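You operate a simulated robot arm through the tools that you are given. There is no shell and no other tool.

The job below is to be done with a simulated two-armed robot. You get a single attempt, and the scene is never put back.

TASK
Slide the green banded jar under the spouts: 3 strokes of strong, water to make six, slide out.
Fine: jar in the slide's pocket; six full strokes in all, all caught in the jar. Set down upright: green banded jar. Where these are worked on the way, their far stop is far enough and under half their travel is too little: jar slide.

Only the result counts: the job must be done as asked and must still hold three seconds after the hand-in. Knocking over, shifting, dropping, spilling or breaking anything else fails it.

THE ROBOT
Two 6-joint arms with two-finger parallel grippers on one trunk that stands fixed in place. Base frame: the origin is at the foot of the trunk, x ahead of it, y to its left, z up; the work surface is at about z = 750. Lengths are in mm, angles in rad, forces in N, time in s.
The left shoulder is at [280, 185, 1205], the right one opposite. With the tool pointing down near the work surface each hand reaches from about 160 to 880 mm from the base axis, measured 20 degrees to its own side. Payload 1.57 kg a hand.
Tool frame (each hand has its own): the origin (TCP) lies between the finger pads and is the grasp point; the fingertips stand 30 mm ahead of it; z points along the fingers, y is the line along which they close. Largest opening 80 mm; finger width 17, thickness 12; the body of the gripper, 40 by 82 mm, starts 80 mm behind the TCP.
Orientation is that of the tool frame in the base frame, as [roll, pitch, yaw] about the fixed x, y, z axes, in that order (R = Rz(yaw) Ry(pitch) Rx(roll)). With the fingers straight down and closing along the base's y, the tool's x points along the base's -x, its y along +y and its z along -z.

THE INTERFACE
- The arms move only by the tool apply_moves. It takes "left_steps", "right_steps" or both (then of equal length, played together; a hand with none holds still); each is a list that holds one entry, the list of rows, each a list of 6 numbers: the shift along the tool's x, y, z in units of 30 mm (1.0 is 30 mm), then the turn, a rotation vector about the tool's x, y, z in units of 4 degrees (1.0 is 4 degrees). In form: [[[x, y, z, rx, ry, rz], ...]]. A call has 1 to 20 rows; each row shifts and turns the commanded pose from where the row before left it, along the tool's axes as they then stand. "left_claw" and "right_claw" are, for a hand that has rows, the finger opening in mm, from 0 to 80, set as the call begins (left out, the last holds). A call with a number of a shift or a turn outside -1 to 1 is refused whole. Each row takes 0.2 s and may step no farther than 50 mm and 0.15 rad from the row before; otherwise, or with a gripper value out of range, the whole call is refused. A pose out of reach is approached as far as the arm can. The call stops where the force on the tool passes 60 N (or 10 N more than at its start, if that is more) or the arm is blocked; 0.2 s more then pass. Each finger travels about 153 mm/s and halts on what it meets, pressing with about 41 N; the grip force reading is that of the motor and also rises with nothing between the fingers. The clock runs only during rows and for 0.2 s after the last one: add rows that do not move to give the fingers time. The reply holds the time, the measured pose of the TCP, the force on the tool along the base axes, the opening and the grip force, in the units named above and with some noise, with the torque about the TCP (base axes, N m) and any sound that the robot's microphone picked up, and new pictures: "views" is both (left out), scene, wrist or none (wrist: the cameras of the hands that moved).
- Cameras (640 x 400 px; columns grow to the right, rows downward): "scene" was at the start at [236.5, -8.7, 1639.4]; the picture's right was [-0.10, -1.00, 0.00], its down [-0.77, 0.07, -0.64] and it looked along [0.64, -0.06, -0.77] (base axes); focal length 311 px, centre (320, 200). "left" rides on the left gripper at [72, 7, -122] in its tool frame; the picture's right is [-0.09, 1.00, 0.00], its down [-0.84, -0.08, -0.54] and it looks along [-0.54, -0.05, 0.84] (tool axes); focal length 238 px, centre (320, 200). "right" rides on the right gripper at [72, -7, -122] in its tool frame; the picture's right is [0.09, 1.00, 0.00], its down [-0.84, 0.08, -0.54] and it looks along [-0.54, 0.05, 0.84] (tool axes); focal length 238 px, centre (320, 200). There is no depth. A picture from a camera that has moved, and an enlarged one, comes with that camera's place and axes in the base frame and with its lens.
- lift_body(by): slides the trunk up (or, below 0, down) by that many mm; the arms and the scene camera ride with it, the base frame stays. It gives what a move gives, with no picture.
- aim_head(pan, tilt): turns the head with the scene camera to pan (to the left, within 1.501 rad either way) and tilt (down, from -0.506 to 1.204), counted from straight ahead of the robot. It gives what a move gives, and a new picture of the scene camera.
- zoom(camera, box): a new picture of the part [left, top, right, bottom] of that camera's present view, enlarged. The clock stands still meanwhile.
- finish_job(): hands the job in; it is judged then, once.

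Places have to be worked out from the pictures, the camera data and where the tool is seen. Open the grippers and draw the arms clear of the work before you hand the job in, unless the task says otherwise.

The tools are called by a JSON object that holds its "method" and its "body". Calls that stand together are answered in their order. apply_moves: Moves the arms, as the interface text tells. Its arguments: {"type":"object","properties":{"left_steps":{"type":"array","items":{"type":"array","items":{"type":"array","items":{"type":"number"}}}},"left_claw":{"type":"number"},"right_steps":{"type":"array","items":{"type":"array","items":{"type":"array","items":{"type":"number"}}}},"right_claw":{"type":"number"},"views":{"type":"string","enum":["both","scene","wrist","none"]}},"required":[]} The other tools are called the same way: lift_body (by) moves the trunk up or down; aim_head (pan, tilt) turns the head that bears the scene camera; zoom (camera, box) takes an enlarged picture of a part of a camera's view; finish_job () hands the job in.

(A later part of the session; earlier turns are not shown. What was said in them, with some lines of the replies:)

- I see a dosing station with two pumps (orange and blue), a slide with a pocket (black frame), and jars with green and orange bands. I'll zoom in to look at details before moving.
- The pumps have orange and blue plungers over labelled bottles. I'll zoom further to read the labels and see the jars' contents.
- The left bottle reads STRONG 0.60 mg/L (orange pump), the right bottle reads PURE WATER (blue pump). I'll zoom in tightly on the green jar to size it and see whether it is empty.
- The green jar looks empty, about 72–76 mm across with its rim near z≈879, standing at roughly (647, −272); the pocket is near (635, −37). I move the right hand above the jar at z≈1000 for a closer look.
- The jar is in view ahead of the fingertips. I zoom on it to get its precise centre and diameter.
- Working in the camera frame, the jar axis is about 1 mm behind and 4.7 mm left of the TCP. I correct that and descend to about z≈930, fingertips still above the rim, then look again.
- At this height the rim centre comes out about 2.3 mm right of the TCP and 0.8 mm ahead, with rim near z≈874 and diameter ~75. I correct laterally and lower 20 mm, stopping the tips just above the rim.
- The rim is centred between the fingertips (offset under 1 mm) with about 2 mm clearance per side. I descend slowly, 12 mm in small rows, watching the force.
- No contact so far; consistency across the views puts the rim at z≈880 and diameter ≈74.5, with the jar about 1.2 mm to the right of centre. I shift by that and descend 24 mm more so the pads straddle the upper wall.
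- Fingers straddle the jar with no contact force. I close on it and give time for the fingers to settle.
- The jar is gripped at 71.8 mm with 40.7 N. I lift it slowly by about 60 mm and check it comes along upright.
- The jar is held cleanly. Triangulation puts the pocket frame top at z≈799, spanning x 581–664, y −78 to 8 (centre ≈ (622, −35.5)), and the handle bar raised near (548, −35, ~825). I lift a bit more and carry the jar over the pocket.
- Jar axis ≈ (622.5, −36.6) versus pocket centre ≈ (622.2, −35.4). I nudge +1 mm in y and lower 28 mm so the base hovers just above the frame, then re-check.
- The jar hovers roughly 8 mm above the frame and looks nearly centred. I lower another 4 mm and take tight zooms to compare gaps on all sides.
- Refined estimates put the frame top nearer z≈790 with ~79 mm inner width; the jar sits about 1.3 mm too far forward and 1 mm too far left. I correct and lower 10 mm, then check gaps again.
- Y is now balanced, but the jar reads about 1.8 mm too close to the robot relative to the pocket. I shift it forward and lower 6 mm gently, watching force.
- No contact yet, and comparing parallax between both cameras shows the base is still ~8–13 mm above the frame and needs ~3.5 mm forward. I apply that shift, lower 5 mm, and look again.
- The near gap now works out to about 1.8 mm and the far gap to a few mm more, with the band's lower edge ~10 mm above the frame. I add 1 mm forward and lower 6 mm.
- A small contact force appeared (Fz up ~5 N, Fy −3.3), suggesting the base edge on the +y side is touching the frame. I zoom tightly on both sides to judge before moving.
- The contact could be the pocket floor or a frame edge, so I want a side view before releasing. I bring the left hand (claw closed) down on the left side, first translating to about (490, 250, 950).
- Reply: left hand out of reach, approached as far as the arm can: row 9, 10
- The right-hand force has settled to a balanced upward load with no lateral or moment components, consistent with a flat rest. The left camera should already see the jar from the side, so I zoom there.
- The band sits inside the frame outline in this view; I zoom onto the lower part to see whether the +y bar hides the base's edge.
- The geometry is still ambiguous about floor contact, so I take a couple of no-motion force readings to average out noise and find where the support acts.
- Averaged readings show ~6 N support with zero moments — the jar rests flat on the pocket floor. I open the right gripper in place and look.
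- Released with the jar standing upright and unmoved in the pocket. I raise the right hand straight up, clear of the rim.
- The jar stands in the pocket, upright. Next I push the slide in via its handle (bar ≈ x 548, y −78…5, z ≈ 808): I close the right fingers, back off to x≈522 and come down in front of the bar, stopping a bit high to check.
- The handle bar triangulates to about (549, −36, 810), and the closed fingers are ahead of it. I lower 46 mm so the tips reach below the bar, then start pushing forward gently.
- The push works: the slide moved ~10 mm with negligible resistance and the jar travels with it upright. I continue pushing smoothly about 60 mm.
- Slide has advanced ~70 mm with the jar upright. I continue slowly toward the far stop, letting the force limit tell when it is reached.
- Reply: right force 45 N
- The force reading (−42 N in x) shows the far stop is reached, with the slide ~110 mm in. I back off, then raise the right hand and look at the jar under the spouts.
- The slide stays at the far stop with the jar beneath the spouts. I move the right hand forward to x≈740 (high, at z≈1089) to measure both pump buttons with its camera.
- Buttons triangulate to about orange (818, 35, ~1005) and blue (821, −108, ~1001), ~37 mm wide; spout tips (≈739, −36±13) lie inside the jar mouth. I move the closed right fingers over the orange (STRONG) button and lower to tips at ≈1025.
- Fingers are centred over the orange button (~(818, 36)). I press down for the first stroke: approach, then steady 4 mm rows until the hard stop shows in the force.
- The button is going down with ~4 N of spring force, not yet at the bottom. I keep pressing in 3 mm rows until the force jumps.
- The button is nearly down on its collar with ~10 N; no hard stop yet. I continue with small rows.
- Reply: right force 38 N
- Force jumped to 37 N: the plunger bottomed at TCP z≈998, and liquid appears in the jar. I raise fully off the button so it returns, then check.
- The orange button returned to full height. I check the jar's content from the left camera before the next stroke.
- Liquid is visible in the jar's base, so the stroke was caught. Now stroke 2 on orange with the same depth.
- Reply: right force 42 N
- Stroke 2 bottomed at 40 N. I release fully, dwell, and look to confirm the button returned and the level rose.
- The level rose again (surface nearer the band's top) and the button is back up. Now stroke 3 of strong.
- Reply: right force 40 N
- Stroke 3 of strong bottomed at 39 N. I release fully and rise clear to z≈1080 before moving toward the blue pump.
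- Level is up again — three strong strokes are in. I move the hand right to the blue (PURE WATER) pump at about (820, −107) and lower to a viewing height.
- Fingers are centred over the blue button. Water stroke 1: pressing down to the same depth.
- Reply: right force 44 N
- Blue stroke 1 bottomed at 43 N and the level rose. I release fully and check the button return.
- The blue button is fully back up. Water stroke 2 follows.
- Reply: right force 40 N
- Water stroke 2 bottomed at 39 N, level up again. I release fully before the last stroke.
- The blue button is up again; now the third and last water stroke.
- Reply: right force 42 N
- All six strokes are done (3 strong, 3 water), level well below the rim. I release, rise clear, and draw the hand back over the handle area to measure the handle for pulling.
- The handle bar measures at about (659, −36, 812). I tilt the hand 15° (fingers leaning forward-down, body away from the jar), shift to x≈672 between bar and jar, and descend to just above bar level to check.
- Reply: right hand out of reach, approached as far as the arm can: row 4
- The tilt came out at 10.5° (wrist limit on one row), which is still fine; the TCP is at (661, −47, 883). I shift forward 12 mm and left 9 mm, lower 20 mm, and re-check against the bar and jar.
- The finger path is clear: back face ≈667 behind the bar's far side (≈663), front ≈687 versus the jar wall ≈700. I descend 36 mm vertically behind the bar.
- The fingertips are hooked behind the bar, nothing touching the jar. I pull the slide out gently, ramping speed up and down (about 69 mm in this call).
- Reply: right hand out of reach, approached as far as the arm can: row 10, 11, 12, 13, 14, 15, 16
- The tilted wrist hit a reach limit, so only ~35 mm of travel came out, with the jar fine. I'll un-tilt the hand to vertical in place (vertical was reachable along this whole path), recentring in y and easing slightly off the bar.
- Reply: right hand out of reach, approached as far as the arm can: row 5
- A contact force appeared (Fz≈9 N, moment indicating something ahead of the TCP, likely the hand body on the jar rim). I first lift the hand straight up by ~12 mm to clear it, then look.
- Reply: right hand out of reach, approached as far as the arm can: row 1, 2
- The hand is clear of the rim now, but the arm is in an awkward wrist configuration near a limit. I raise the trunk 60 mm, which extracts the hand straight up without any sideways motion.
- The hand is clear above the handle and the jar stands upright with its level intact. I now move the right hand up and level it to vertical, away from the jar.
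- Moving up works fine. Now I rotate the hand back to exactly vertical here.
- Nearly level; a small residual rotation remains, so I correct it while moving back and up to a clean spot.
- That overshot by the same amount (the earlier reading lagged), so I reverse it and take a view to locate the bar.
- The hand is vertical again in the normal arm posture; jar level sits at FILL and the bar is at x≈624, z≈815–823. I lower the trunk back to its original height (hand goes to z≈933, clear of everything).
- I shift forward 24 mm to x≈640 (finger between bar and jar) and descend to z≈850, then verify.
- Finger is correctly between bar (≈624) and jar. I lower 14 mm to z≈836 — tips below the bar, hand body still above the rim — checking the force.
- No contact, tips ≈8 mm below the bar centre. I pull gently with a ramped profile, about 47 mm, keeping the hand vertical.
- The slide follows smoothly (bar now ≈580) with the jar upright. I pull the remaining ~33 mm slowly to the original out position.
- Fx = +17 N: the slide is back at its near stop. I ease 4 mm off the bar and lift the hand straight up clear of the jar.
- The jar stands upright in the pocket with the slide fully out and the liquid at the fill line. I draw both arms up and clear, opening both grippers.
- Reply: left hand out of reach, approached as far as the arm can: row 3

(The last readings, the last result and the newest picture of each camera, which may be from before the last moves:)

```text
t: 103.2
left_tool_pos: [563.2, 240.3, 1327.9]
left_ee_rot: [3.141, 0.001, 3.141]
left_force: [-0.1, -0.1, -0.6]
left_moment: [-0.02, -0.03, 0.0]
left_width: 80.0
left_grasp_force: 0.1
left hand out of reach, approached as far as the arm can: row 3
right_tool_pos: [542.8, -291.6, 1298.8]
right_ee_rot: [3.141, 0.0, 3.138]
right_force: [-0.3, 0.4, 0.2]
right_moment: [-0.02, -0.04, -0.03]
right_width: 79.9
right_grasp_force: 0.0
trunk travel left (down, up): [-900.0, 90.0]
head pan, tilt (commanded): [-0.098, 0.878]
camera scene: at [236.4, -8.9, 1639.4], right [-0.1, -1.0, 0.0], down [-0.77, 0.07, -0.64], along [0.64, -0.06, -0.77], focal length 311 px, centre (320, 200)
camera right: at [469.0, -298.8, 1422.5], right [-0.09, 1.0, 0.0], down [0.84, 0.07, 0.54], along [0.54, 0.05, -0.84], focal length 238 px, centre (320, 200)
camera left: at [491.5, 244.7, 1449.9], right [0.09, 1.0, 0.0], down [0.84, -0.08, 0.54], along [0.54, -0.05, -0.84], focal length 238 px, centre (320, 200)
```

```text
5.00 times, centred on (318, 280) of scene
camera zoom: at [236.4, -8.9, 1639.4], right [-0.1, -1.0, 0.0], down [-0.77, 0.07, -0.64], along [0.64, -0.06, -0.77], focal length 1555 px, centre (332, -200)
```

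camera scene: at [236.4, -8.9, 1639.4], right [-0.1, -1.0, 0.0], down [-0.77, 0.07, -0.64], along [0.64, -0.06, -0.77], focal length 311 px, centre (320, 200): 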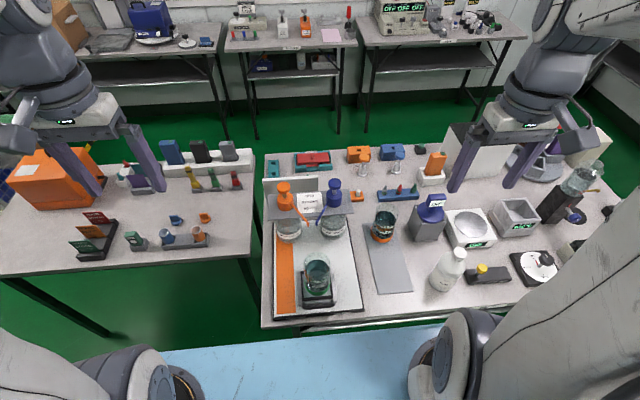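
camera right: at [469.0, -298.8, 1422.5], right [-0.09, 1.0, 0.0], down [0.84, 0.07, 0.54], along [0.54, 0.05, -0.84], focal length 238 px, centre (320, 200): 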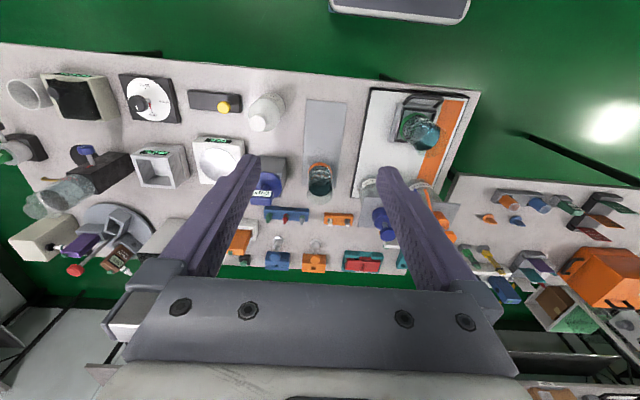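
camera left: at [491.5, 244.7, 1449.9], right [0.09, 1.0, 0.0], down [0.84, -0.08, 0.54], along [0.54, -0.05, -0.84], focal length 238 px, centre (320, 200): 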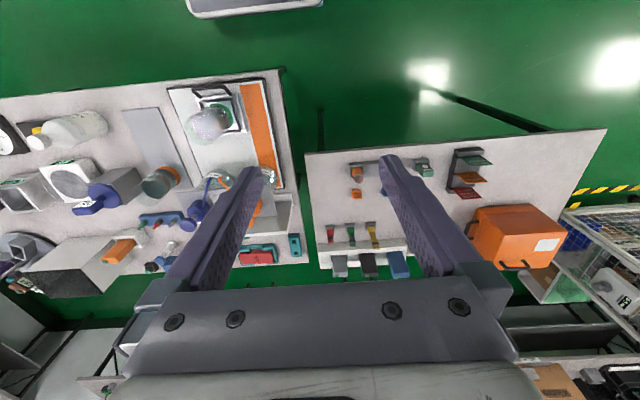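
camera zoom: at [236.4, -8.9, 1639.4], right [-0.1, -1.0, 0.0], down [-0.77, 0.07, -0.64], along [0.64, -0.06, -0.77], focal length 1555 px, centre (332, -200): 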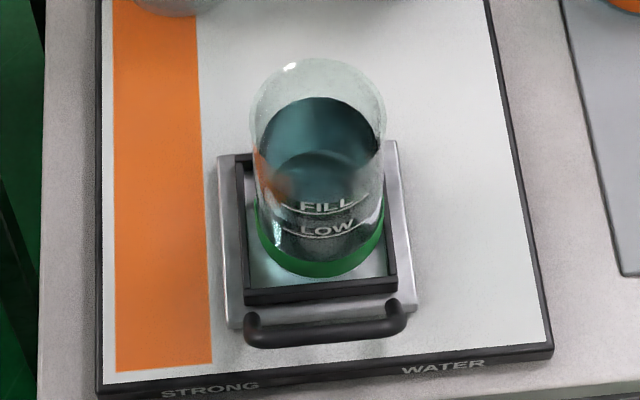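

The jar stands upright in the pocket with the slide fully out. Three strong and three water strokes are in it, both pumps are back up, nothing else has moved, and both arms are clear with open grippers. I hand the job in.

{"method": "finish_job", "body": {}}

```text
The job is handed in.
```

The job is done and handed in; I haven't seen how it was judged.

- **Jar:** the green banded jar is upright in the slide's pocket, and the slide is pulled back out to its near stop.
- **Strokes:** there were three full strokes of strong (orange pump) and then three of pure water (blue pump). Each was pressed to its hard stop and released fully. The liquid rose in the jar as the strokes went in, and I saw no spill.
- **Slide:** it was pushed to its far stop under the spouts before any pumping.

While I was pulling the slide out, the hand rested lightly on the jar's rim (about 9 N). I lifted clear straight away, and the jar stayed upright with its contents intact. I then freed the hand by raising the trunk 60 mm and lowering it back.

In the last pictures nothing else had moved or tipped. Both grippers are open and the arms are drawn clear.
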